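You operate a simulated robot arm through the tools that you are given. There is no shell and no other tool. Be economical: measure what you need, move in short steps, check, and stop when the job is done.

The job below is to be done with a simulated robot arm. You get a single attempt, and the scene is never put back.

JOB
Lower the blue drum's pump, lock both coupling levers, tighten the strap and open its yellow valve.
Fine: valve open after the levers; wait till the feed gauge is in the green; fold the ratchet handle.

The check looks at the end state, three seconds after you hand in, the way a careful person would. Anything else that was tipped, shoved, dropped, spilled or broken makes it a failure. Flat cloth is picked up by pressing the open fingertips on it (5 to 10 N) and closing them slowly along it; thin cloth reads only 2 to 8 mm in the jaws.

ROBOT AND FRAMES
A 7-joint arm with a two-finger parallel gripper, fixed in place. Base frame: the origin is at the foot of the arm, x ahead of it, y to its left, z up; the work surface is at about z = 948. Units: mm, degrees, N and s.
Its first joint turns from -166.0 to 166.0 degrees. Payload 4.4 kg.
The TCP is the grasp point between the finger pads, 23 mm short of the fingertips. In the tool frame z runs along the fingers and y along their closing line. Largest opening 94 mm; finger width 38, thickness 10; the body of the gripper, 54 by 96 mm, starts 39 mm behind the TCP.
Orientation is told as [roll, pitch, yaw] about the base's x, y, z axes, in that order, counted from this pose: with the fingers straight down and closing along the base's y, the tool's x points along the base's -x, its y along +y and its z along -z.

CONTROLS
- The arm moves only by the tool drive_tool. Its argument "plan" is a list that holds one entry, the list of rows, each a list of 7 numbers: the finger opening in mm, from 0 to 94, then the shift along the base's x, y, z in mm, then the turn, a rotation vector about the base's x, y, z in degrees. In form: [[[hand, dx, dy, dz, wx, wy, wz], ...]]. A call has 1 to 20 rows; each row is the pose to reach, as a shift and turn from the pose commanded when the call began. Each row takes 0.2 s and may step no farther than 50 mm and 8.6 degrees from the row before; otherwise, or with a gripper value out of range, the whole call is refused. A pose out of reach is approached as far as the arm can. The call stops where the force on the tool passes 90 N (or 10 N more than at its start, if that is more) or the arm is blocked; 0.2 s more then pass. Each finger travels about 72 mm/s and halts on what it meets, pressing with about 25 N; the grip force reading is that of the motor and also rises with nothing between the fingers. The clock runs only during rows and for 0.2 s after the last one: add rows that repeat a pose to give the fingers time. It gives the time, the measured TCP pose, the force on the tool (base axes), the opening and the grip force at its end, in the units of the frame above (readings bear some noise), with the torque about the TCP (base axes, N m) and any sound that the robot's microphone picked up.
- Cameras (640 x 400 px; columns grow to the right, rows downward): "scene" is fixed at [220.5, -503.8, 1702]; the picture's right is [0.97, -0.26, 0.00], its down [-0.11, -0.42, -0.90] and it looks along [0.23, 0.87, -0.43] (base axes); focal length 344 px, centre (320, 200). "wrist" rides on the gripper at [86, 16, -74] in the tool frame; the picture's right is [-0.18, 0.98, 0.00], its down [-0.58, -0.11, -0.81] and it looks along [-0.79, -0.15, 0.59] (tool axes); focal length 243 px, centre (320, 200). There is no depth. A picture from a camera that has moved, and an enlarged one, comes with that camera's place and axes in the base frame and with its lens.
- get_image(camera): a new picture of that camera. The clock stands still meanwhile.
- enlarge(camera, box): a new picture of the part [left, top, right, bottom] of that camera's present view, enlarged. The clock stands still meanwhile.
- sign_off(): hands the job in; it is judged then, once.

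Work in short steps. Places have to be worked out from the pictures, the camera data and where the tool is seen: move nearer, look again, correct. Check each grasp and each placing, and mend what went wrong. You have 120 turns and 64 pictures in all, those below and enlarged ones among them. Open the gripper and draw the arm clear of the work before you hand the job in, unless the task says otherwise; then end with one line.

The tools are called after "Request:" by a JSON object that holds its "op" and its "data". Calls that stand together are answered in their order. drive_tool: Moves the arm, as the interface text tells. Its arguments: {"type":"object","properties":{"plan":{"type":"array","items":{"type":"array","items":{"type":"array","items":{"type":"number"}}}}},"required":["plan"]} The other tools are called the same way: get_image (camera) takes a picture; enlarge (camera, box) takes an enlarged picture of a part of a camera's view; sign_off () hands the job in.

At the start:

```text
time: 0.0
position: [599.8, 522.0, 1478.5]
ee_rot: [0.0, 0.0, 0.1]
wrist_force: [0.4, 0.6, 0.7]
torque: [-0.01, -0.01, 0.03]
grip_width: 94.1
gripper_force: 0.1
```

scene: 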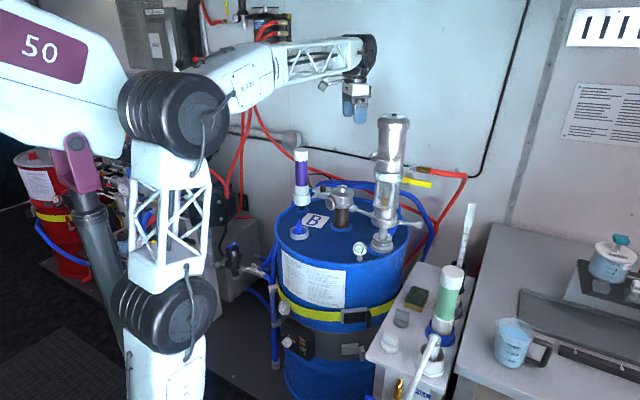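
wrist: 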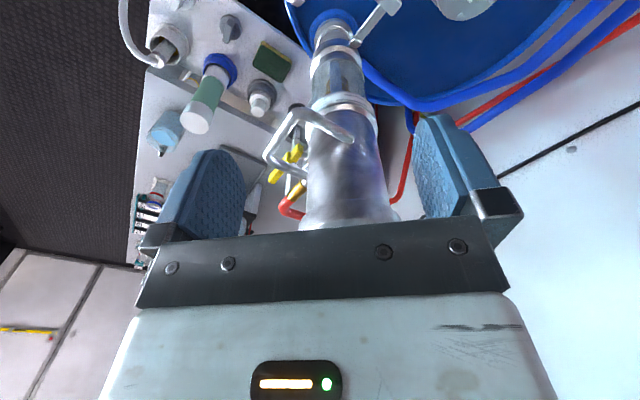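

The blue drum with a pump is at center, with the valve (yellow handle) at its upper right. I take closer pictures of the pump and strap.

Request:
{"op": "enlarge", "data": {"camera": "scene", "box": [270, 100, 480, 260]}}

Request:
{"op": "enlarge", "data": {"camera": "scene", "box": [250, 240, 450, 400]}}

Request:
{"op": "enlarge", "data": {"camera": "wrist", "box": [220, 0, 480, 220]}}

```text
2.50 times, centred on (375, 180) of scene
camera zoom: at [220.5, -503.8, 1702.0], right [0.97, -0.26, 0.0], down [-0.11, -0.42, -0.9], along [0.23, 0.87, -0.43], focal length 860 px, centre (182, 250)
```

zoom: 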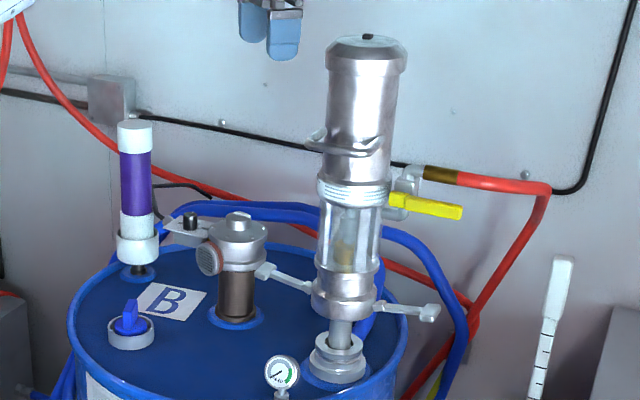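

```text
2.50 times, centred on (350, 320) of scene
camera zoom: at [220.5, -503.8, 1702.0], right [0.97, -0.26, 0.0], down [-0.11, -0.42, -0.9], along [0.23, 0.87, -0.43], focal length 860 px, centre (245, -100)
```

zoom: 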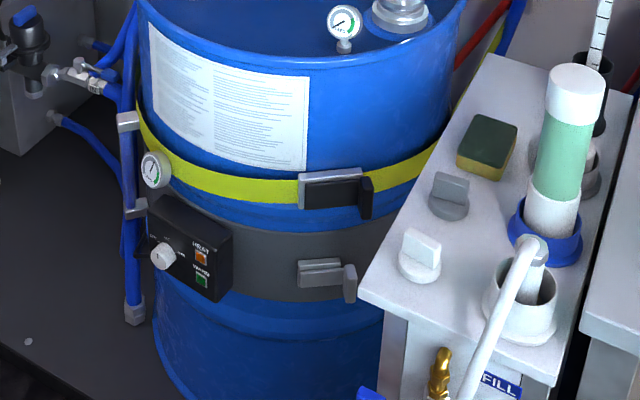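

```text
1.82 times, centred on (350, 110) of wrist
camera zoom: at [513.0, 537.5, 1552.3], right [0.18, 0.98, 0.0], down [0.58, -0.11, 0.81], along [0.79, -0.15, -0.59], focal length 441 px, centre (266, 364)
```

zoom: 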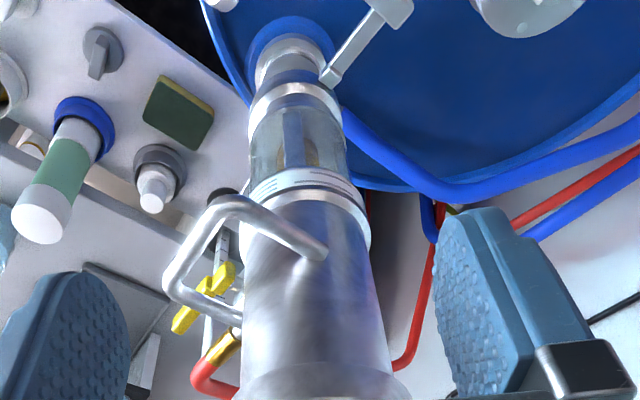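

The pump body seems to be near x≈745, y≈528 with its top at z≈1465. I raise the tool, close the fingers, and move above it to check.

Request:
{"op": "drive_tool", "data": {"plan": [[[60, 0, 0, 40, 0, 0, 0], [30, 0, 0, 70, 0, 0, 0], [0, 20, 0, 80, 0, 0, 0], [0, 50, 2, 80, 0, 0, 0], [0, 80, 3, 80, 0, 0, 0], [0, 80, 3, 80, 0, 0, 0]]]}}

Request:
{"op": "get_image", "data": {"camera": "wrist"}}

Request:
{"op": "enlarge", "data": {"camera": "scene", "box": [300, 40, 460, 260]}}

```text
time: 1.4
position: [680.1, 525.8, 1557.2]
ee_rot: [0.0, 0.0, 0.0]
wrist_force: [-1.2, -0.5, 0.0]
torque: [0.02, -0.01, -0.01]
grip_width: 0.0
gripper_force: 24.9
```

```text
58 pictures are left
camera wrist: at [594.3, 541.2, 1630.7], right [0.18, 0.98, 0.0], down [0.58, -0.11, 0.81], along [0.79, -0.15, -0.59], focal length 243 px, centre (320, 200)
```

wrist: 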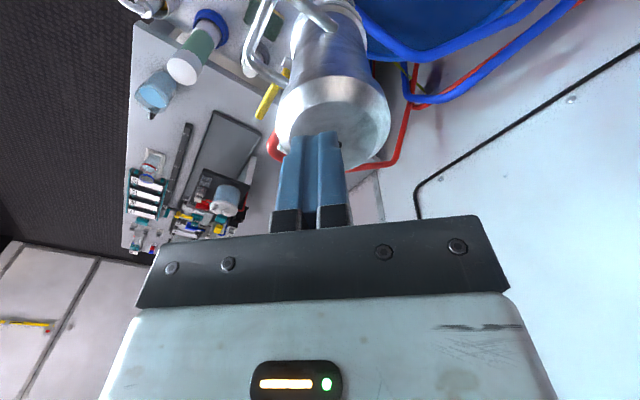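

```text
1.82 times, centred on (380, 150) of scene
camera zoom: at [220.5, -503.8, 1702.0], right [0.97, -0.26, 0.0], down [-0.11, -0.42, -0.9], along [0.23, 0.87, -0.43], focal length 626 px, centre (211, 291)
```

zoom: 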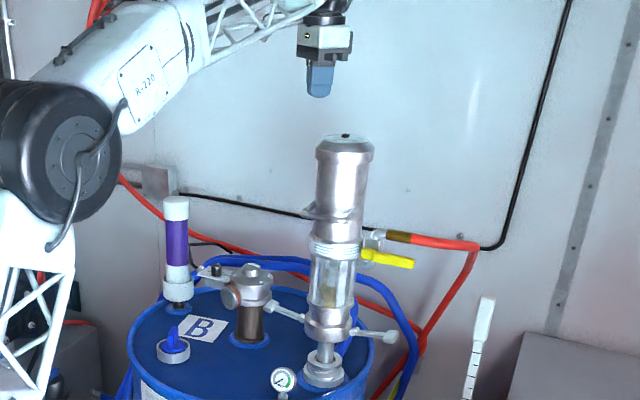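

Pump top centre triangulates to about (745, 531, 1463). I move over it and lower until contact.

Request:
{"op": "drive_tool", "data": {"plan": [[[0, 40, 4, 0, 0, 0, 0], [0, 65, 5, 0, 0, 0, 0], [0, 65, 5, -20, 0, 0, 0], [0, 65, 5, -40, 0, 0, 0], [0, 65, 5, -50, 0, 0, 0], [0, 65, 5, -60, 0, 0, 0], [0, 65, 5, -65, 0, 0, 0], [0, 65, 5, -70, 0, 0, 0], [0, 65, 5, -75, 0, 0, 0], [0, 65, 5, -80, 0, 0, 0]]]}}

Request:
{"op": "enlarge", "data": {"camera": "scene", "box": [300, 40, 460, 260]}}

```text
time: 3.6
position: [743.7, 528.2, 1478.3]
ee_rot: [0.0, 0.0, 0.0]
wrist_force: [-1.5, 3.5, 4.2]
torque: [0.03, 0.14, -0.1]
grip_width: 0.0
gripper_force: 25.1
```

```text
1.82 times, centred on (380, 150) of scene
camera zoom: at [220.5, -503.8, 1702.0], right [0.97, -0.26, 0.0], down [-0.11, -0.42, -0.9], along [0.23, 0.87, -0.43], focal length 626 px, centre (211, 291)
```

zoom: 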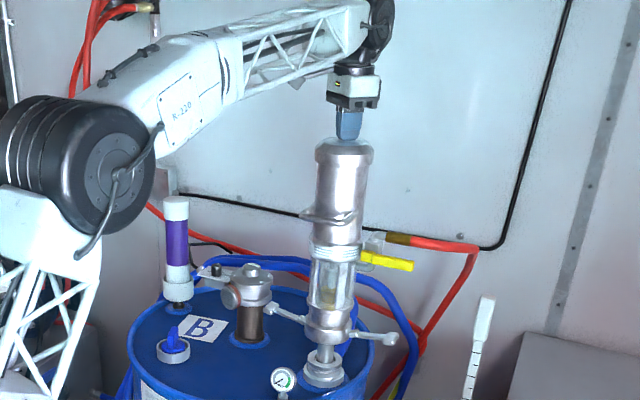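

Contact is light and the pump gives; I keep pressing down in small steps until it seats.

Request:
{"op": "drive_tool", "data": {"plan": [[[0, 0, 2, -5, 0, 0, 0], [0, 0, 2, -10, 0, 0, 0], [0, 0, 2, -15, 0, 0, 0], [0, 0, 2, -20, 0, 0, 0], [0, 0, 2, -25, 0, 0, 0], [0, 0, 2, -30, 0, 0, 0]]]}}

Request:
{"op": "enlarge", "data": {"camera": "scene", "box": [300, 40, 460, 260]}}

```text
time: 5.0
position: [745.3, 531.3, 1448.1]
ee_rot: [0.0, 0.0, 0.0]
wrist_force: [-2.3, -0.8, 1.7]
torque: [-0.01, -0.01, 0.01]
grip_width: 0.1
gripper_force: 25.3
```

```text
1.82 times, centred on (380, 150) of scene
camera zoom: at [220.5, -503.8, 1702.0], right [0.97, -0.26, 0.0], down [-0.11, -0.42, -0.9], along [0.23, 0.87, -0.43], focal length 626 px, centre (211, 291)
```

zoom: 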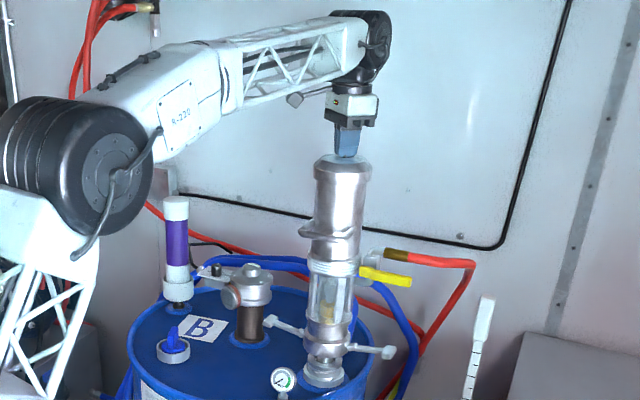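

The pump is sliding down freely; a gap remains above the neck. I keep lowering.

Request:
{"op": "drive_tool", "data": {"plan": [[[0, 0, 0, -5, 0, 0, 0], [0, 0, 0, -10, 0, 0, 0], [0, 0, 0, -15, 0, 0, 0], [0, 0, 0, -20, 0, 0, 0], [0, 0, 0, -25, 0, 0, 0], [0, 0, 0, -30, 0, 0, 0]]]}}

Request:
{"op": "enlarge", "data": {"camera": "scene", "box": [300, 40, 460, 260]}}

```text
time: 6.4
position: [744.9, 531.5, 1416.1]
ee_rot: [0.0, -0.1, 0.0]
wrist_force: [1.1, -1.2, 2.4]
torque: [-0.05, -0.05, -0.06]
grip_width: 0.2
gripper_force: 25.3
```

```text
1.82 times, centred on (380, 150) of scene
camera zoom: at [220.5, -503.8, 1702.0], right [0.97, -0.26, 0.0], down [-0.11, -0.42, -0.9], along [0.23, 0.87, -0.43], focal length 626 px, centre (211, 291)
```

zoom: 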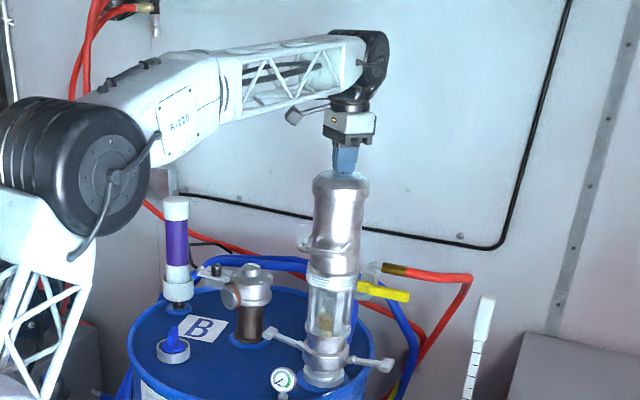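

Nearly seated; I continue until the force rises.

Request:
{"op": "drive_tool", "data": {"plan": [[[0, 0, 0, -4, 0, 0, 0], [0, 0, 0, -8, 0, 0, 0], [0, 0, 0, -12, 0, 0, 0], [0, 0, 0, -16, 0, 0, 0], [0, 0, 0, -20, 0, 0, 0], [0, 0, 0, -24, 0, 0, 0], [0, 0, 0, -28, 0, 0, 0]]]}}

Request:
{"op": "enlarge", "data": {"camera": "scene", "box": [300, 40, 460, 260]}}

```text
time: 8.0
position: [742.8, 532.2, 1392.6]
ee_rot: [0.2, -0.2, -0.1]
wrist_force: [12.5, 5.4, 31.4]
torque: [0.08, 0.28, -0.07]
grip_width: 0.0
gripper_force: 25.2
```

```text
1.82 times, centred on (380, 150) of scene
camera zoom: at [220.5, -503.8, 1702.0], right [0.97, -0.26, 0.0], down [-0.11, -0.42, -0.9], along [0.23, 0.87, -0.43], focal length 626 px, centre (211, 291)
```

zoom: 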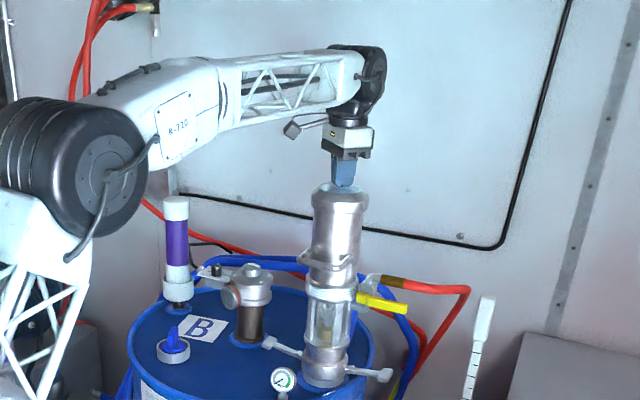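

Force rose to 31 N at tip z≈1370. A bit more pressure to confirm it is bottomed out.

Request:
{"op": "drive_tool", "data": {"plan": [[[0, 0, 0, -3, 0, 0, 0], [0, 0, 0, -6, 0, 0, 0], [0, 0, 0, -9, 0, 0, 0], [0, 0, 0, -9, 0, 0, 0]]]}}

Request:
{"op": "enlarge", "data": {"camera": "scene", "box": [330, 180, 430, 260]}}

```text
time: 8.6
position: [742.9, 531.7, 1394.4]
ee_rot: [0.5, -0.6, 0.1]
wrist_force: [0.4, 0.6, 2.5]
torque: [0.02, 0.01, -0.01]
grip_width: 0.1
gripper_force: 25.1
stopped in row 2: the force on the tool passed its limit at 98 N (the readings are from after the stop); the commanded pose is now the measured one
```

```text
5.00 times, centred on (380, 220) of scene
camera zoom: at [220.5, -503.8, 1702.0], right [0.97, -0.26, 0.0], down [-0.11, -0.42, -0.9], along [0.23, 0.87, -0.43], focal length 1720 px, centre (20, 100)
```

zoom: 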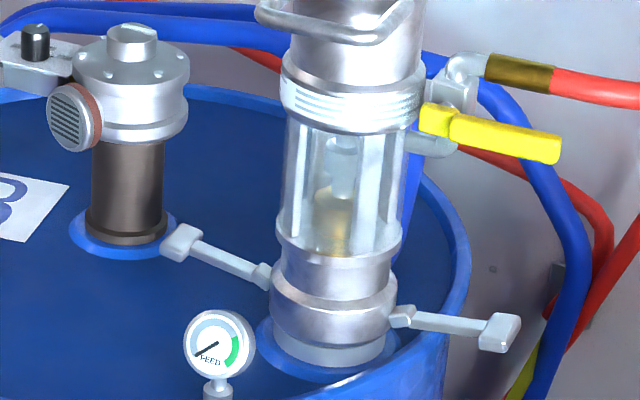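

The pump is seated (98 N hard stop). The levers lie horizontally at z≈1000, ends near (655,620) and (839,439), so they must fold up. I back off from the pump top and turn the tool to point outward along 45°.

Request:
{"op": "drive_tool", "data": {"plan": [[[0, 0, 0, 40, 0, 0, 0], [0, -30, -20, 50, 0, 0, -7.5], [0, -60, -40, 50, 0, 0, -15], [0, -95, -60, 50, 0, 0, -22.5], [0, -130, -80, 30, 0, 0, -30], [0, -160, -95, 0, 0, 0, -37.5], [0, -185, -105, -30, 0, 0, -45], [0, -185, -105, -60, 0, 0, -45]]]}}

Request:
{"op": "drive_tool", "data": {"plan": [[[0, 0, 0, -10, 5.3, -5.3, 0], [0, 0, 0, -20, 10.6, -10.6, 0], [0, 0, 0, -30, 15.9, -15.9, 0], [0, 0, 0, -40, 21.2, -21.2, 0], [0, 0, 0, -50, 26.5, -26.5, 0], [0, 0, 0, -60, 31.8, -31.8, 0], [0, 0, 0, -80, 37.1, -37.1, 0], [0, 0, 0, -100, 42.4, -42.4, 0], [0, 0, 0, -120, 42.4, -42.4, 0], [0, 0, 0, -120, 42.4, -42.4, 0]]]}}

Request:
{"op": "get_image", "data": {"camera": "wrist"}}

Request:
{"op": "get_image", "data": {"camera": "scene"}}

```text
time: 10.3
position: [558.3, 425.6, 1331.5]
ee_rot: [0.5, -0.6, -45.1]
wrist_force: [0.0, -0.2, 0.3]
torque: [0.0, -0.02, 0.02]
grip_width: 0.0
gripper_force: 24.9
```

```text
time: 12.6
position: [557.4, 426.6, 1212.9]
ee_rot: [60.5, -0.3, -45.6]
wrist_force: [0.4, 0.2, 0.7]
torque: [0.04, 0.01, 0.0]
grip_width: 0.1
gripper_force: 25.3
```

```text
51 pictures are left
camera wrist: at [456.9, 448.0, 1262.9], right [0.47, 0.21, 0.86], down [-0.13, -0.94, 0.31], along [0.87, -0.26, -0.42], focal length 243 px, centre (320, 200)
```

wrist: 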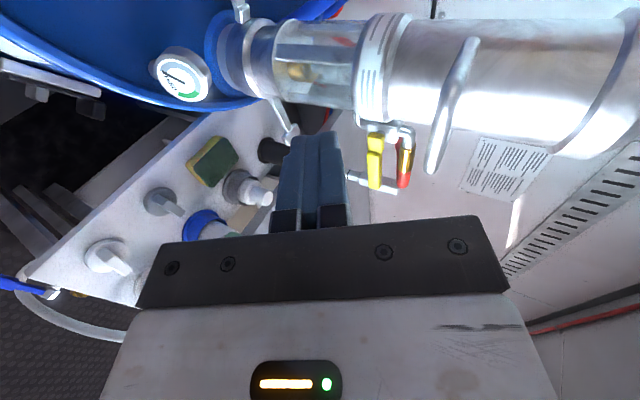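

```text
50 pictures are left
```

scene: 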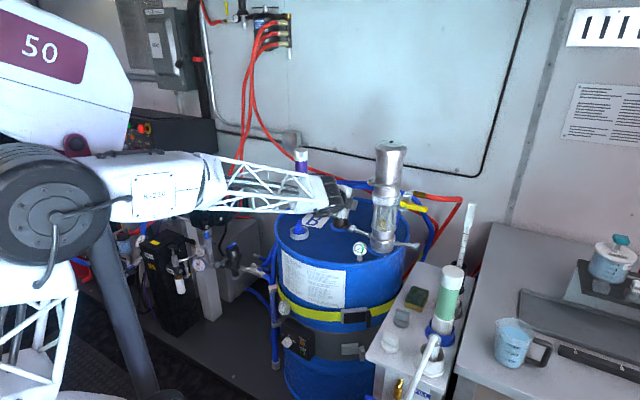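

I enlarge the wrist view to refine the lever geometry and the valve.

Request:
{"op": "enlarge", "data": {"camera": "wrist", "box": [200, 0, 440, 200]}}

```text
2.00 times, centred on (320, 100) of wrist
camera zoom: at [456.9, 448.0, 1262.9], right [0.47, 0.21, 0.86], down [-0.13, -0.94, 0.31], along [0.87, -0.26, -0.42], focal length 485 px, centre (320, 400)
```

zoom: 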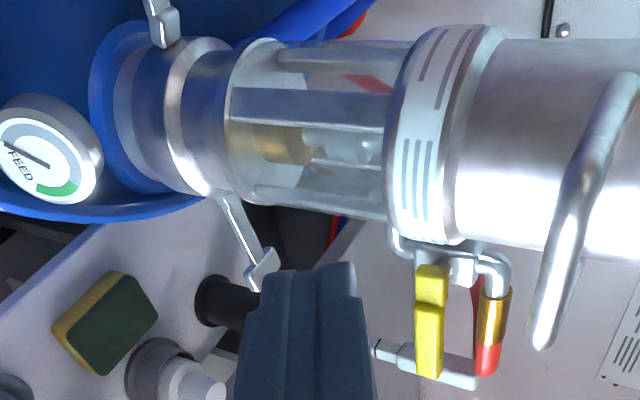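

Geometry agrees: lever ends near (657,628) and (837,437), z≈997; drum top ≈955. I steepen the tool slightly and bring closed fingers low in front of the left lever.

Request:
{"op": "drive_tool", "data": {"plan": [[[0, 0, 35, 0, -4.95, 4.95, 0], [0, 0, 70, -20, -4.95, 4.95, 0], [0, 10, 79, -60, -4.95, 4.95, 0], [0, 20, 89, -100, -4.95, 4.95, 0], [0, 30, 99, -140, -4.95, 4.95, 0], [0, 38, 107, -170, -4.95, 4.95, 0], [0, 42, 111, -195, -4.95, 4.95, 0], [0, 42, 111, -210, -4.95, 4.95, 0], [0, 42, 111, -218, -4.95, 4.95, 0], [0, 42, 111, -226, -4.95, 4.95, 0], [0, 42, 111, -226, -4.95, 4.95, 0]]]}}

Request:
{"op": "get_image", "data": {"camera": "wrist"}}

Request:
{"op": "enlarge", "data": {"camera": "scene", "box": [280, 160, 440, 260]}}

```text
time: 14.9
position: [600.4, 537.8, 986.2]
ee_rot: [53.4, -0.4, -45.4]
wrist_force: [-0.4, 0.1, -0.2]
torque: [-0.02, -0.02, 0.0]
grip_width: 0.2
gripper_force: 25.0
```

```text
48 pictures are left
camera wrist: at [502.8, 563.9, 1043.4], right [0.54, 0.28, 0.79], down [-0.1, -0.91, 0.4], along [0.83, -0.3, -0.47], focal length 243 px, centre (320, 200)
```

wrist: 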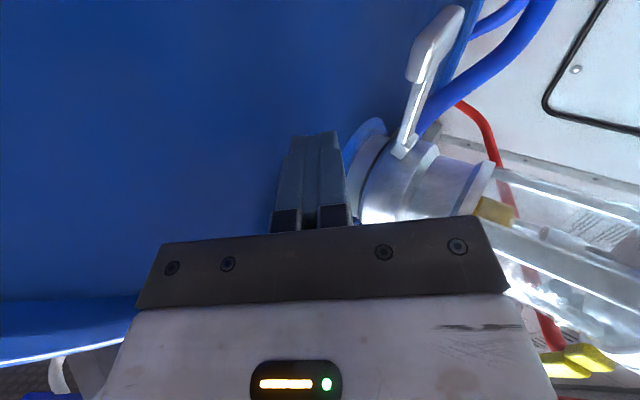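

```text
4.00 times, centred on (360, 210) of scene
camera zoom: at [220.5, -503.8, 1702.0], right [0.97, -0.26, 0.0], down [-0.11, -0.42, -0.9], along [0.23, 0.87, -0.43], focal length 1376 px, centre (160, 160)
```

zoom: 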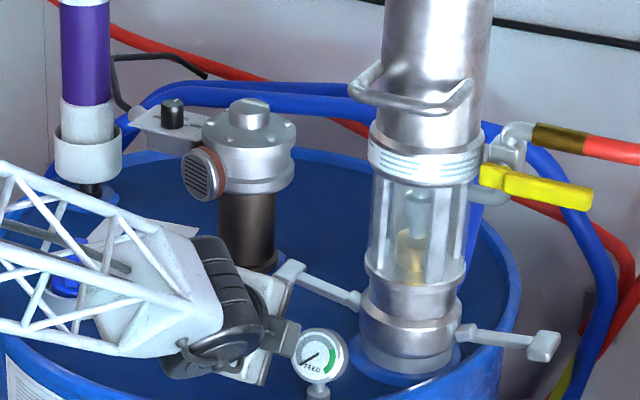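

The lever is ahead and slightly right of the fingers as expected. I advance along the tool's horizontal heading so the fingers slide beneath the left lever.

Request:
{"op": "drive_tool", "data": {"plan": [[[0, 10, 10, -2, 0, 0, 0], [0, 20, 20, -4, 0, 0, 0], [0, 30, 30, -4, 0, 0, 0], [0, 38, 38, -4, 0, 0, 0], [0, 46, 46, -4, 0, 0, 0], [0, 54, 54, -4, 0, 0, 0], [0, 60, 60, -4, 0, 0, 0], [0, 60, 60, -4, 0, 0, 0]]]}}

Request:
{"op": "get_image", "data": {"camera": "wrist"}}

Request:
{"op": "enlarge", "data": {"camera": "scene", "box": [280, 160, 440, 260]}}

```text
time: 15.4
position: [606.6, 544.2, 985.2]
ee_rot: [53.4, -0.2, -45.6]
wrist_force: [-76.4, -61.2, 26.1]
torque: [0.57, -2.87, -4.91]
grip_width: 0.0
gripper_force: 25.8
stopped in row 2: the force on the tool passed its limit at 189 N (the readings are from after the stop); the commanded pose is now the measured one
```

```text
46 pictures are left
camera wrist: at [510.4, 570.6, 1042.3], right [0.55, 0.28, 0.79], down [-0.1, -0.91, 0.4], along [0.83, -0.3, -0.47], focal length 243 px, centre (320, 200)
```

wrist: 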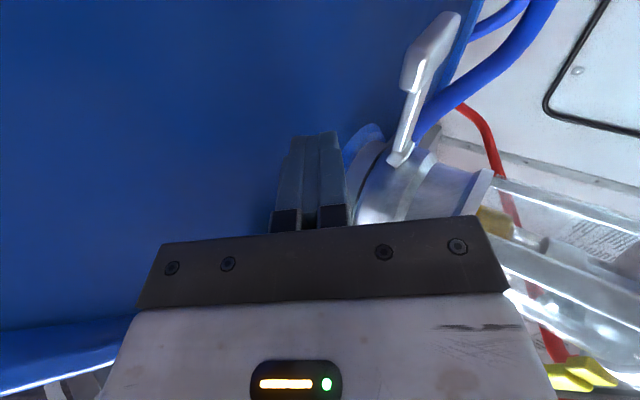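

```text
4.00 times, centred on (360, 210) of scene
camera zoom: at [220.5, -503.8, 1702.0], right [0.97, -0.26, 0.0], down [-0.11, -0.42, -0.9], along [0.23, 0.87, -0.43], focal length 1376 px, centre (160, 160)
```

zoom: 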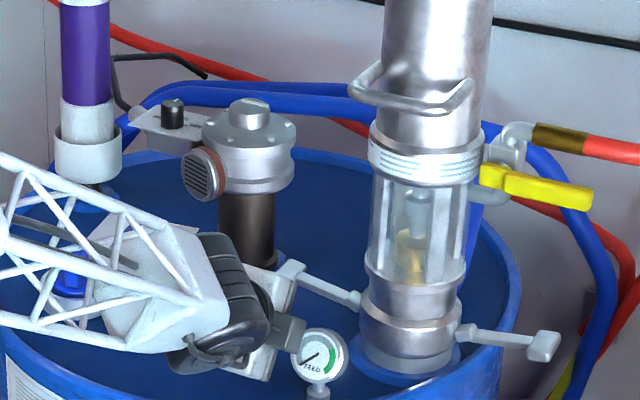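

Something blocked at 189 N; the torque suggests contact on the tool's right side, near the feed gauge. I back off and look closely.

Request:
{"op": "drive_tool", "data": {"plan": [[[0, -12, -12, 3, 0, 0, 0], [0, -24, -24, 6, 0, 0, 0], [0, -24, -24, 6, 0, 0, 0]]]}}

Request:
{"op": "enlarge", "data": {"camera": "scene", "box": [300, 215, 380, 265]}}

```text
time: 16.2
position: [584.5, 520.5, 991.1]
ee_rot: [53.3, -0.1, -45.5]
wrist_force: [-0.3, 0.4, 0.7]
torque: [0.02, 0.01, -0.01]
grip_width: 0.0
gripper_force: 24.7
```

```text
8.00 times, centred on (340, 240) of scene
camera zoom: at [220.5, -503.8, 1702.0], right [0.97, -0.26, 0.0], down [-0.11, -0.42, -0.9], along [0.23, 0.87, -0.43], focal length 2752 px, centre (160, -120)
```

zoom: 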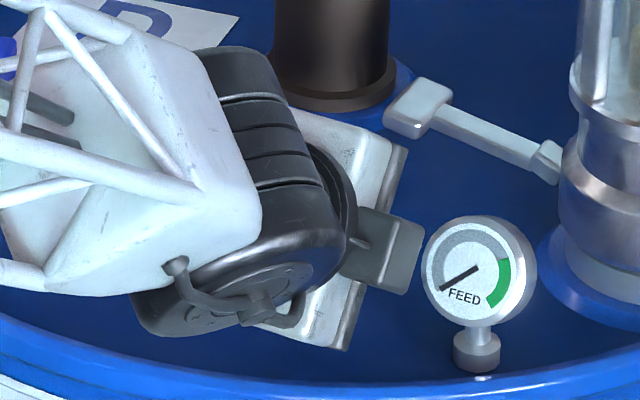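

The blocking point matches the gripper body's side meeting the feed gauge dial (it looks intact). I rotate heading to 35° and shift left so the body clears the gauge, then come in again.

Request:
{"op": "drive_tool", "data": {"plan": [[[0, -5, 15, 15, 0, 0, -5], [0, 0, 35, 15, 0, 0, -10], [0, 13, 54, 10, 0, 0, -10], [0, 18, 57, -6, 0, 0, -10], [0, 18, 57, -6, 0, 0, -10]]]}}

Request:
{"op": "get_image", "data": {"camera": "wrist"}}

```text
time: 17.4
position: [602.7, 578.1, 985.8]
ee_rot: [53.4, -0.2, -55.7]
wrist_force: [-0.7, -0.1, 0.1]
torque: [-0.02, -0.01, 0.02]
grip_width: 0.3
gripper_force: 24.9
```

```text
43 pictures are left
camera wrist: at [512.6, 620.3, 1042.5], right [0.59, 0.18, 0.79], down [-0.26, -0.88, 0.4], along [0.77, -0.44, -0.47], focal length 243 px, centre (320, 200)
```

wrist: 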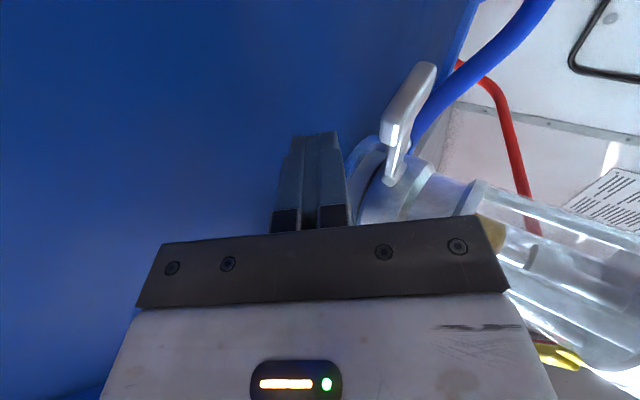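

Clear of the gauge. I advance slowly under the lever.

Request:
{"op": "drive_tool", "data": {"plan": [[[0, 8, 6, -2, 0, 0, 0], [0, 16, 11, -3, 0, 0, 0], [0, 24, 17, -3, 0, 0, 0], [0, 32, 22, -3, 0, 0, 0], [0, 40, 28, -3, 0, 0, 0], [0, 45, 32, -3, 0, 0, 0], [0, 45, 32, -3, 0, 0, 0]]]}}

Request:
{"op": "get_image", "data": {"camera": "wrist"}}

Request:
{"op": "enlarge", "data": {"camera": "scene", "box": [300, 200, 400, 262]}}

```text
time: 19.0
position: [645.9, 608.9, 982.5]
ee_rot: [53.3, -0.2, -55.4]
wrist_force: [-17.9, -9.6, 1.0]
torque: [0.42, -0.66, -0.03]
grip_width: 0.0
gripper_force: 25.1
```

```text
42 pictures are left
camera wrist: at [555.7, 653.4, 1039.1], right [0.59, 0.18, 0.79], down [-0.26, -0.88, 0.4], along [0.77, -0.44, -0.47], focal length 243 px, centre (320, 200)
```

wrist: 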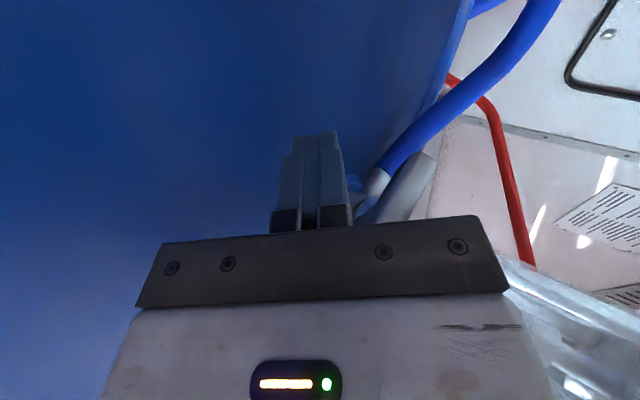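

```text
6.40 times, centred on (350, 231) of scene
camera zoom: at [220.5, -503.8, 1702.0], right [0.97, -0.26, 0.0], down [-0.11, -0.42, -0.9], along [0.23, 0.87, -0.43], focal length 2202 px, centre (128, 2)
```

zoom: 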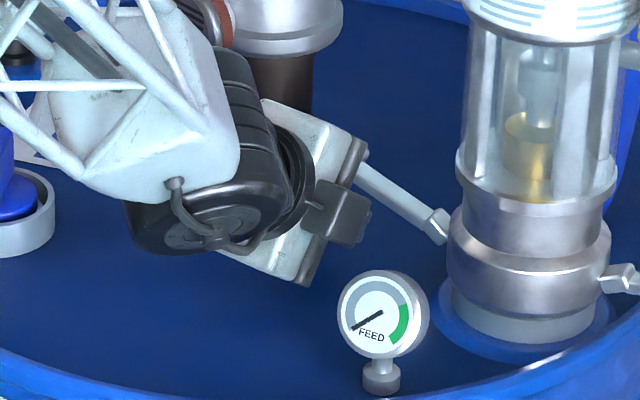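

Contact is with the body front at z≈1023, so the paddle sits above the fingers — they are under it. I back off slightly and lift.

Request:
{"op": "drive_tool", "data": {"plan": [[[0, -8, -5, 0, 0, 0, 0], [0, -10, -7, 8, 0, 0, 0], [0, -10, -7, 16, 0, 0, 0], [0, -9, -8, 24, 0, 0, 0], [0, -8, -9, 32, 0, 0, 0], [0, -7, -11, 40, 0, 0, 0], [0, -7, -11, 40, 0, 0, 0]]]}}

Request:
{"op": "get_image", "data": {"camera": "wrist"}}

Request:
{"op": "enlarge", "data": {"camera": "scene", "box": [300, 200, 400, 262]}}

```text
time: 20.6
position: [640.3, 600.8, 1021.7]
ee_rot: [53.3, -0.2, -55.6]
wrist_force: [-0.2, -0.3, -0.4]
torque: [0.0, 0.0, -0.02]
grip_width: 0.0
gripper_force: 25.0
```

```text
40 pictures are left
camera wrist: at [550.1, 643.4, 1077.6], right [0.59, 0.18, 0.79], down [-0.26, -0.88, 0.4], along [0.77, -0.44, -0.47], focal length 243 px, centre (320, 200)
```

wrist: 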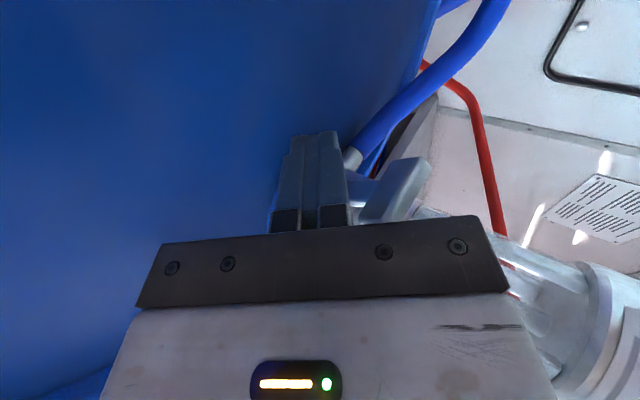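

```text
6.40 times, centred on (350, 231) of scene
camera zoom: at [220.5, -503.8, 1702.0], right [0.97, -0.26, 0.0], down [-0.11, -0.42, -0.9], along [0.23, 0.87, -0.43], focal length 2202 px, centre (128, 2)
```

zoom: 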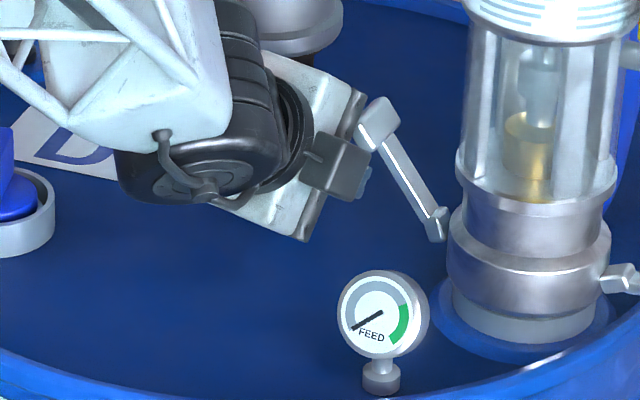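

The left lever is now at about 50° and stays up. I turn the tool more to the right and push it the rest of the way upright.

Request:
{"op": "drive_tool", "data": {"plan": [[[0, 3, -4, 12, 0, 0, -7], [0, 6, -9, 22, 0, 0, -14], [0, 12, -15, 30, 0, 0, -20], [0, 18, -22, 36, 0, 0, -20], [0, 24, -29, 38, 0, 0, -20], [0, 24, -29, 38, 0, 0, -20]]]}}

Request:
{"op": "enlarge", "data": {"camera": "scene", "box": [300, 180, 412, 250]}}

```text
time: 21.6
position: [651.0, 584.0, 1050.5]
ee_rot: [52.8, -0.1, -74.7]
wrist_force: [-25.9, 38.3, -11.6]
torque: [0.08, 0.18, 0.26]
grip_width: 0.3
gripper_force: 25.4
stopped in row 5: the force on the tool passed its limit at 105 N (the readings are from after the stop); the commanded pose is now the measured one
```

```text
5.71 times, centred on (356, 215) of scene
camera zoom: at [220.5, -503.8, 1702.0], right [0.97, -0.26, 0.0], down [-0.11, -0.42, -0.9], along [0.23, 0.87, -0.43], focal length 1966 px, centre (114, 114)
```

zoom: 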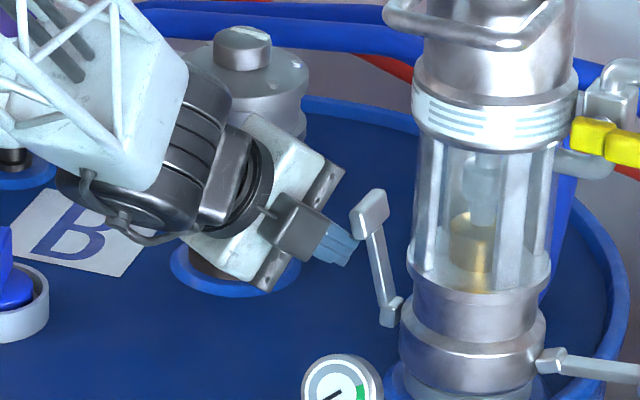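

The lever is about 75° upright. I'll push higher, at the paddle, for more leverage to make sure it locks.

Request:
{"op": "drive_tool", "data": {"plan": [[[0, -6, 8, 3, 0, 0, 0], [0, -8, 12, 20, 0, 0, 0], [0, -8, 12, 36, 0, 0, 0], [0, -3, 5, 36, 0, 0, 0], [0, 2, -3, 36, 0, 0, 0], [0, 7, -10, 36, 0, 0, 0], [0, 10, -15, 36, 0, 0, 0], [0, 13, -20, 36, 0, 0, 0]]]}}

Request:
{"op": "enlarge", "data": {"camera": "scene", "box": [300, 180, 412, 250]}}

```text
time: 22.8
position: [648.5, 589.7, 1092.4]
ee_rot: [53.3, 0.1, -74.4]
wrist_force: [-43.0, 38.1, 0.7]
torque: [0.72, 0.82, 0.18]
grip_width: 0.0
gripper_force: 25.2
stopped in row 5: the force on the tool passed its limit at 102 N (the readings are from after the stop); the commanded pose is now the measured one
```

```text
5.71 times, centred on (356, 215) of scene
camera zoom: at [220.5, -503.8, 1702.0], right [0.97, -0.26, 0.0], down [-0.11, -0.42, -0.9], along [0.23, 0.87, -0.43], focal length 1966 px, centre (114, 114)
```

zoom: 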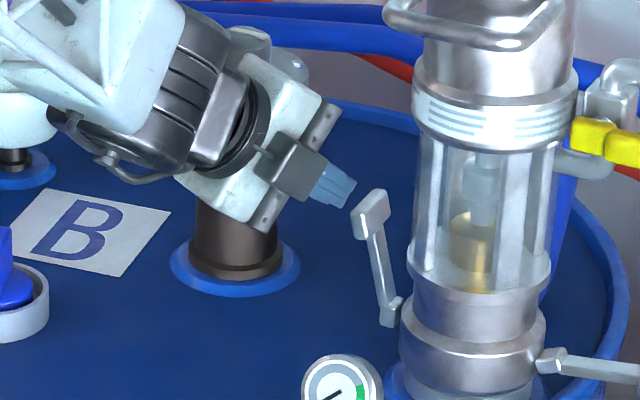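

The paddle doesn't yield at 100 N with a long arm, so the left lever is at its stop (~75–80°). I now go around the front to the right lever, turning heading to about 50°.

Request:
{"op": "drive_tool", "data": {"plan": [[[0, -30, 20, 20, 0, 0, 0], [0, -70, 10, 40, 0, 0, 0], [0, -95, -25, 60, 0, 0, 7], [0, -100, -70, 70, 0, 0, 14], [0, -90, -115, 70, 0, 0, 21], [0, -70, -155, 70, 0, 0, 28], [0, -40, -190, 60, 0, 0, 35], [0, 0, -215, 45, 0, 0, 35], [0, 40, -235, 20, 0, 0, 35], [0, 75, -230, -15, 0, 0, 35], [0, 100, -212, -45, 0, 0, 35], [0, 105, -207, -75, 0, 0, 35], [0, 105, -207, -75, 0, 0, 35]]]}}

Request:
{"op": "get_image", "data": {"camera": "wrist"}}

Request:
{"op": "enlarge", "data": {"camera": "scene", "box": [320, 170, 448, 250]}}

```text
refused: row 9 steps farther than a row can; nothing moved
```

```text
36 pictures are left
camera wrist: at [577.9, 658.7, 1149.9], right [0.62, -0.02, 0.79], down [-0.53, -0.75, 0.39], along [0.58, -0.66, -0.48], focal length 243 px, centre (320, 200)
```

wrist: 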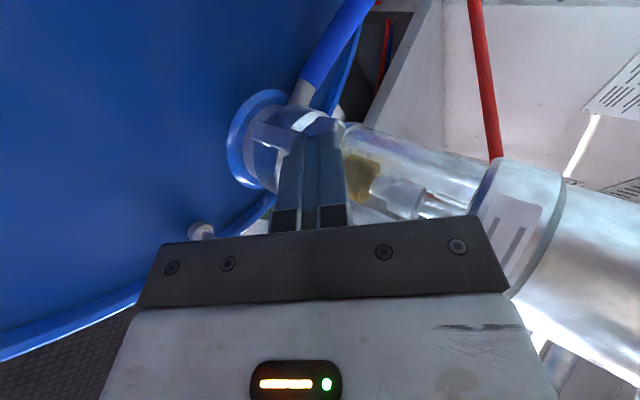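

```text
5.00 times, centred on (384, 210) of scene
camera zoom: at [220.5, -503.8, 1702.0], right [0.97, -0.26, 0.0], down [-0.11, -0.42, -0.9], along [0.23, 0.87, -0.43], focal length 1720 px, centre (0, 150)
```

zoom: 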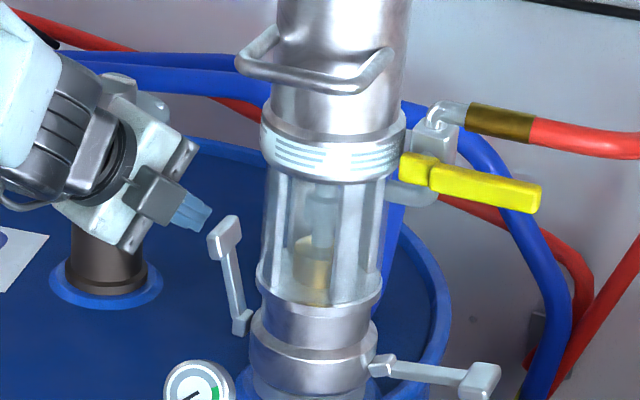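

One row was too long; I resend with shorter steps.

Request:
{"op": "drive_tool", "data": {"plan": [[[0, -30, 20, 20, 0, 0, 0], [0, -70, 10, 40, 0, 0, 0], [0, -95, -25, 60, 0, 0, 7], [0, -100, -70, 70, 0, 0, 14], [0, -90, -115, 70, 0, 0, 21], [0, -70, -155, 70, 0, 0, 28], [0, -40, -190, 65, 0, 0, 35], [0, 0, -210, 55, 0, 0, 35], [0, 35, -230, 35, 0, 0, 35], [0, 65, -230, 5, 0, 0, 35], [0, 90, -217, -30, 0, 0, 35], [0, 105, -207, -75, 0, 0, 35], [0, 105, -207, -95, 0, 0, 35], [0, 105, -207, -95, 0, 0, 35]]]}}

Request:
{"op": "get_image", "data": {"camera": "wrist"}}

Request:
{"op": "enlarge", "data": {"camera": "scene", "box": [320, 180, 448, 260]}}

```text
time: 25.8
position: [756.6, 379.6, 996.7]
ee_rot: [53.2, 0.1, -39.6]
wrist_force: [0.9, 0.3, -0.4]
torque: [0.01, 0.0, -0.03]
grip_width: 0.0
gripper_force: 25.1
```

```text
34 pictures are left
camera wrist: at [658.5, 395.7, 1054.6], right [0.52, 0.34, 0.79], down [0.0, -0.92, 0.4], along [0.86, -0.21, -0.47], focal length 243 px, centre (320, 200)
```

wrist: 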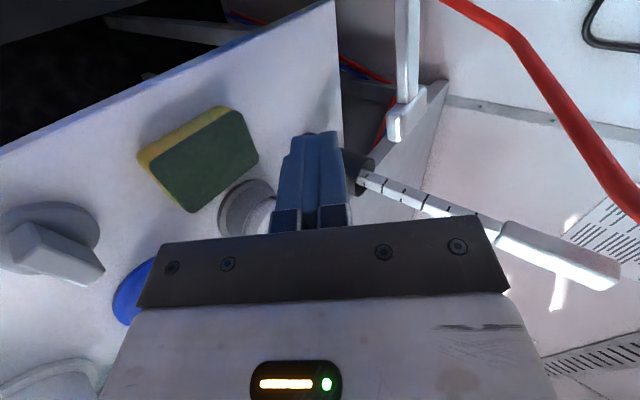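

```text
5.00 times, centred on (384, 220) of scene
camera zoom: at [220.5, -503.8, 1702.0], right [0.97, -0.26, 0.0], down [-0.11, -0.42, -0.9], along [0.23, 0.87, -0.43], focal length 1720 px, centre (0, 100)
```

zoom: 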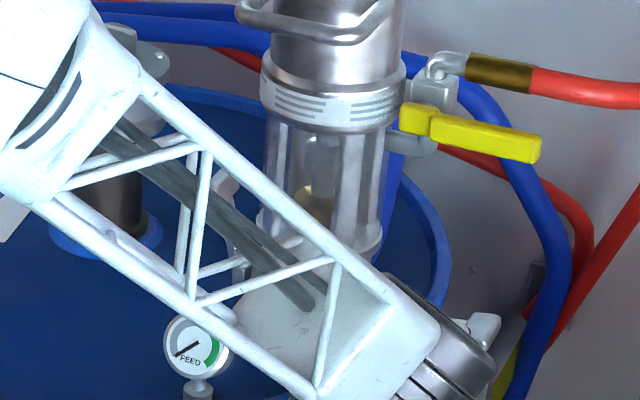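

The right paddle triangulates to (837,436,999), as expected. I drop a little, slide beneath, and lift.

Request:
{"op": "drive_tool", "data": {"plan": [[[0, 0, 0, -10, 0, 0, 0], [0, 6, 6, -20, 0, 0, 0], [0, 18, 19, -20, 0, 0, 0], [0, 30, 32, -20, 0, 0, 0], [0, 40, 43, -20, 0, 0, 0], [0, 47, 50, -20, 0, 0, 0], [0, 51, 54, -18, 0, 0, 0], [0, 51, 54, -10, 0, 0, 0], [0, 50, 54, 0, 0, 0, 0], [0, 49, 54, 10, 0, 0, 0], [0, 48, 54, 20, 0, 0, 0], [0, 46, 55, 28, 0, 0, 0], [0, 46, 55, 28, 0, 0, 0]]]}}

Request:
{"op": "get_image", "data": {"camera": "wrist"}}

Request:
{"op": "enlarge", "data": {"camera": "scene", "box": [320, 180, 448, 260]}}

```text
time: 28.6
position: [802.3, 432.7, 1023.7]
ee_rot: [53.2, 0.1, -39.6]
wrist_force: [-0.9, 0.1, -0.2]
torque: [0.0, -0.01, 0.01]
grip_width: 0.1
gripper_force: 24.7
```

```text
32 pictures are left
camera wrist: at [703.6, 449.0, 1081.5], right [0.52, 0.34, 0.79], down [0.0, -0.92, 0.4], along [0.86, -0.21, -0.47], focal length 243 px, centre (320, 200)
```

wrist: 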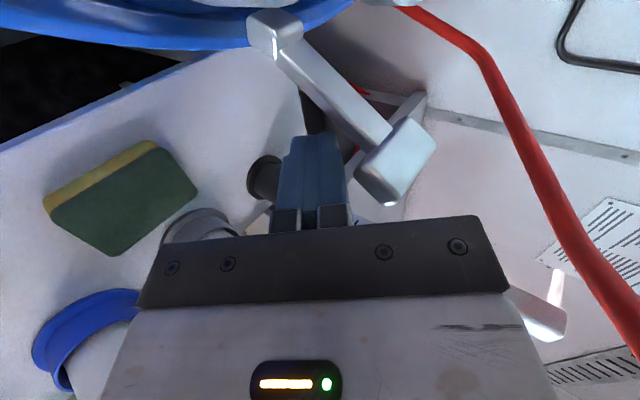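

```text
5.00 times, centred on (384, 220) of scene
camera zoom: at [220.5, -503.8, 1702.0], right [0.97, -0.26, 0.0], down [-0.11, -0.42, -0.9], along [0.23, 0.87, -0.43], focal length 1720 px, centre (0, 100)
```

zoom: 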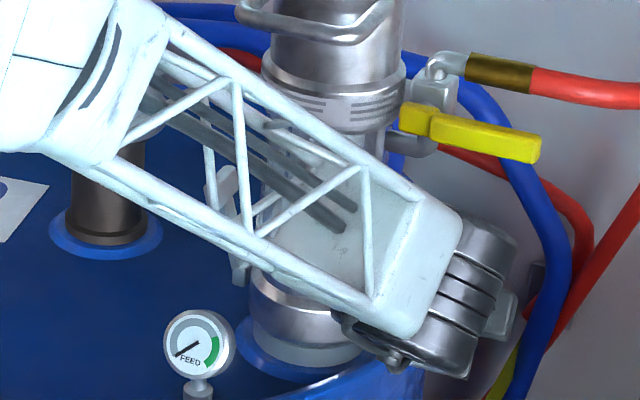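

The right lever is up partway on the fingers. The yellow valve handle lies just above (z≈1170), so I flatten the tool first, then swing and push the lever inward.

Request:
{"op": "drive_tool", "data": {"plan": [[[0, 0, 0, 4, 6.4, -5.4, 0], [0, 0, 0, 8, 12.8, -10.8, 0], [0, 0, 0, 8, 12.8, -10.8, 0]]]}}

Request:
{"op": "drive_tool", "data": {"plan": [[[0, -3, 4, 5, 0, 0, 7], [0, -6, 8, 9, 0, 0, 14], [0, -10, 12, 11, 0, 0, 21], [0, -13, 15, 12, 0, 0, 25], [0, -18, 19, 12, 0, 0, 25], [0, -23, 23, 12, 0, 0, 25], [0, -28, 27, 12, 0, 0, 25]]]}}

Request:
{"op": "get_image", "data": {"camera": "wrist"}}

Request:
{"op": "enlarge", "data": {"camera": "scene", "box": [320, 180, 448, 260]}}

```text
time: 29.4
position: [802.6, 434.9, 1032.6]
ee_rot: [70.0, -0.2, -39.6]
wrist_force: [0.0, 0.0, -2.3]
torque: [0.0, -0.05, 0.04]
grip_width: 0.0
gripper_force: 24.7
```

```text
time: 30.2
position: [798.2, 442.1, 1039.6]
ee_rot: [69.7, 0.0, -19.8]
wrist_force: [38.6, -15.3, -11.6]
torque: [-0.34, -0.04, -0.98]
grip_width: 0.2
gripper_force: 25.5
stopped in row 4: the force on the tool passed its limit at 103 N (the readings are from after the stop); the commanded pose is now the measured one
```

```text
30 pictures are left
camera wrist: at [695.7, 409.9, 1080.1], right [0.29, 0.26, 0.92], down [0.28, -0.94, 0.18], along [0.92, 0.2, -0.34], focal length 243 px, centre (320, 200)
```

wrist: 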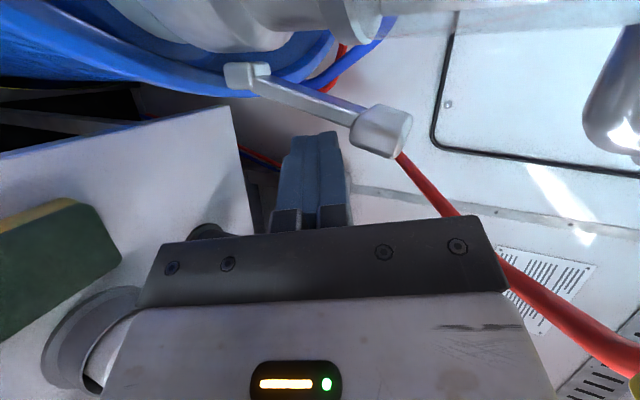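

```text
5.00 times, centred on (384, 220) of scene
camera zoom: at [220.5, -503.8, 1702.0], right [0.97, -0.26, 0.0], down [-0.11, -0.42, -0.9], along [0.23, 0.87, -0.43], focal length 1720 px, centre (0, 100)
```

zoom: 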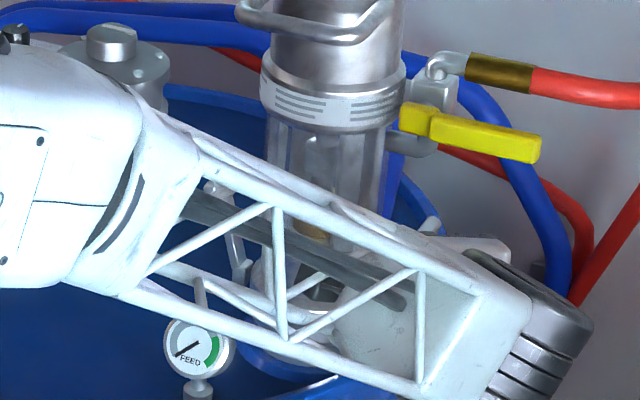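

The right lever is also at ~74° and stops firm at 103 N, matching the left. I withdraw along the approach and look at the valve and levers.

Request:
{"op": "drive_tool", "data": {"plan": [[[0, 8, -8, 0, 0, 0, 0], [0, 0, -40, 0, 0, 0, 0], [0, -10, -80, 0, 0, 0, 0], [0, -25, -120, 10, 0, 0, 0], [0, -40, -145, 45, 0, 0, 0], [0, -55, -160, 85, 0, 0, 0], [0, -70, -170, 125, 0, 0, 0], [0, -85, -170, 165, 0, 0, 0], [0, -95, -170, 205, 0, 0, 0], [0, -95, -170, 235, 0, 0, 0], [0, -95, -170, 235, 0, 0, 0]]]}}

Request:
{"op": "get_image", "data": {"camera": "wrist"}}

Request:
{"op": "enlarge", "data": {"camera": "scene", "box": [340, 170, 452, 250]}}

```text
time: 32.6
position: [701.4, 274.7, 1276.0]
ee_rot: [69.7, -0.1, -19.6]
wrist_force: [0.0, 0.7, -0.2]
torque: [-0.03, -0.03, 0.02]
grip_width: 0.0
gripper_force: 24.6
```

```text
28 pictures are left
camera wrist: at [599.1, 241.9, 1315.5], right [0.29, 0.26, 0.92], down [0.28, -0.94, 0.18], along [0.92, 0.21, -0.34], focal length 243 px, centre (320, 200)
```

wrist: 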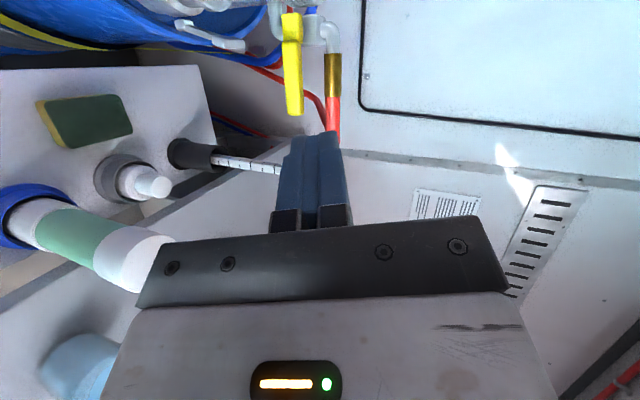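

```text
5.00 times, centred on (396, 210) of scene
camera zoom: at [220.5, -503.8, 1702.0], right [0.97, -0.26, 0.0], down [-0.11, -0.42, -0.9], along [0.23, 0.87, -0.43], focal length 1720 px, centre (-60, 150)
```

zoom: 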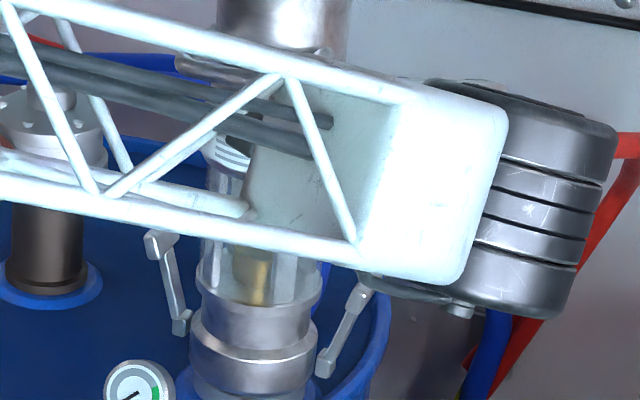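

I enlarge the valve and right lever as seen by the wrist camera.

Request:
{"op": "enlarge", "data": {"camera": "wrist", "box": [150, 0, 374, 140]}}

```text
2.86 times, centred on (262, 70) of wrist
camera zoom: at [599.1, 241.9, 1315.5], right [0.29, 0.26, 0.92], down [0.28, -0.94, 0.18], along [0.92, 0.21, -0.34], focal length 693 px, centre (486, 571)
```

zoom: 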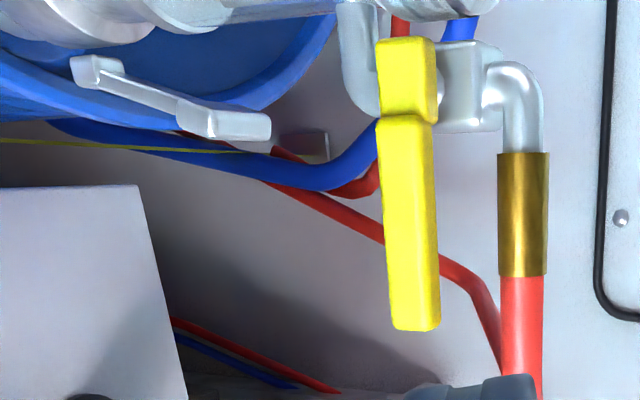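

Valve: the body's flow runs vertically, so the horizontal yellow handle (end ≈(832,391,1168), pivot ≈(770,458,1171)) is closed and must turn vertical. I'll approach beneath its outer end from the 45° heading and test lifting.

Request:
{"op": "drive_tool", "data": {"plan": [[[0, 10, 15, -20, 0, 0, -7], [0, 20, 30, -50, 0, 0, -14], [0, 30, 45, -80, 0, 0, -20], [0, 42, 58, -110, 0, 0, -25], [0, 58, 73, -132, 0, 0, -25], [0, 58, 73, -132, 0, 0, -25]]]}}

Request:
{"op": "enlarge", "data": {"camera": "wrist", "box": [230, 0, 470, 150]}}

```text
time: 34.0
position: [758.3, 348.6, 1143.1]
ee_rot: [69.8, -0.2, -44.6]
wrist_force: [-0.1, 0.0, 0.0]
torque: [-0.03, -0.03, 0.0]
grip_width: 0.1
gripper_force: 24.9
```

```text
2.67 times, centred on (350, 75) of wrist
camera zoom: at [651.3, 362.5, 1184.2], right [0.37, 0.11, 0.92], down [-0.14, -0.97, 0.18], along [0.92, -0.2, -0.34], focal length 647 px, centre (240, 533)
```

zoom: 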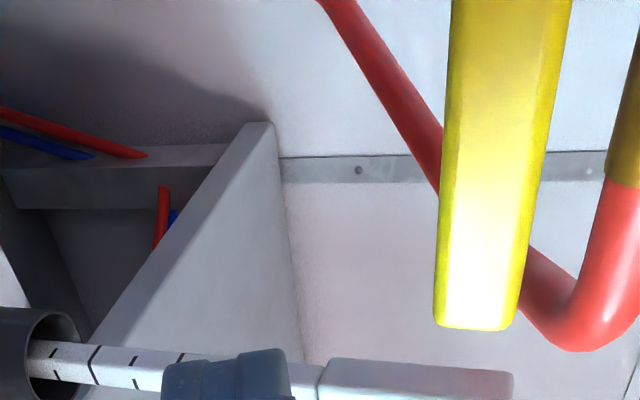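

The handle underside is at z≈1164. I slide under its outer end and lift gently in small steps.

Request:
{"op": "drive_tool", "data": {"plan": [[[0, 15, 15, 3, 0, 0, 0], [0, 30, 29, 3, 0, 0, 0], [0, 42, 41, 3, 0, 0, 0], [0, 50, 48, 4, 0, 0, 0], [0, 50, 48, 8, 0, 0, 0], [0, 50, 48, 12, 0, 0, 0], [0, 50, 48, 16, 0, 0, 0], [0, 50, 48, 20, 0, 0, 0], [0, 50, 48, 20, 0, 0, 0]]]}}

Request:
{"op": "enlarge", "data": {"camera": "wrist", "box": [200, 0, 520, 200]}}

```text
time: 36.0
position: [809.4, 395.1, 1155.2]
ee_rot: [69.3, 0.2, -44.6]
wrist_force: [-13.1, -16.6, -85.5]
torque: [-1.11, -1.31, 0.43]
grip_width: 0.0
gripper_force: 24.5
```

```text
2.00 times, centred on (360, 100) of wrist
camera zoom: at [702.5, 409.0, 1196.6], right [0.38, 0.12, 0.92], down [-0.14, -0.97, 0.18], along [0.92, -0.2, -0.35], focal length 485 px, centre (240, 400)
```

zoom: 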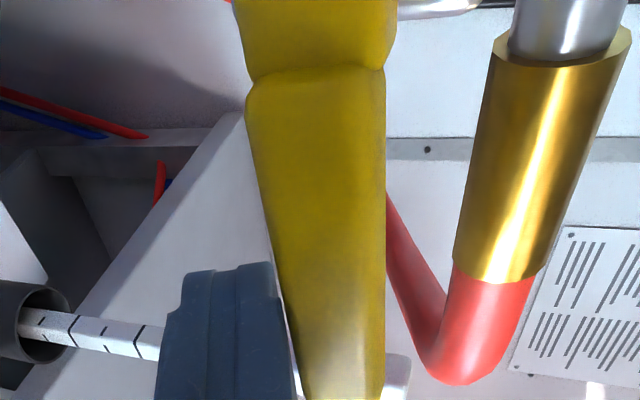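

It won't go up (85 N without motion), so it opens downward. I back out, go above the handle, and press down gently.

Request:
{"op": "drive_tool", "data": {"plan": [[[0, 0, 0, -15, 0, 0, 0], [0, -20, -20, -15, 0, 0, 0], [0, -48, -48, -12, 0, 0, 0], [0, -50, -50, 25, 0, 0, 0], [0, -48, -48, 55, 0, 0, 0], [0, -25, -25, 58, 0, 0, 0], [0, 0, 0, 58, 0, 0, 0], [0, 0, 0, 48, 0, 0, 0], [0, 0, 0, 42, 0, 0, 0], [0, 0, 0, 36, 0, 0, 0], [0, 0, 0, 30, 0, 0, 0], [0, 0, 0, 30, 0, 0, 0]]]}}

Request:
{"op": "enlarge", "data": {"camera": "wrist", "box": [200, 0, 520, 200]}}

```text
time: 38.6
position: [811.3, 396.2, 1193.9]
ee_rot: [69.7, -0.2, -44.6]
wrist_force: [0.1, -1.0, -0.4]
torque: [-0.01, 0.04, 0.03]
grip_width: 0.2
gripper_force: 24.9
```

```text
2.00 times, centred on (360, 100) of wrist
camera zoom: at [704.2, 409.7, 1235.0], right [0.37, 0.11, 0.92], down [-0.14, -0.97, 0.18], along [0.92, -0.2, -0.34], focal length 485 px, centre (240, 400)
```

zoom: 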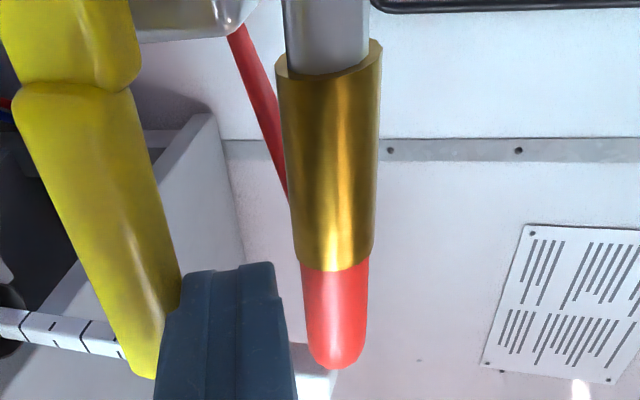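

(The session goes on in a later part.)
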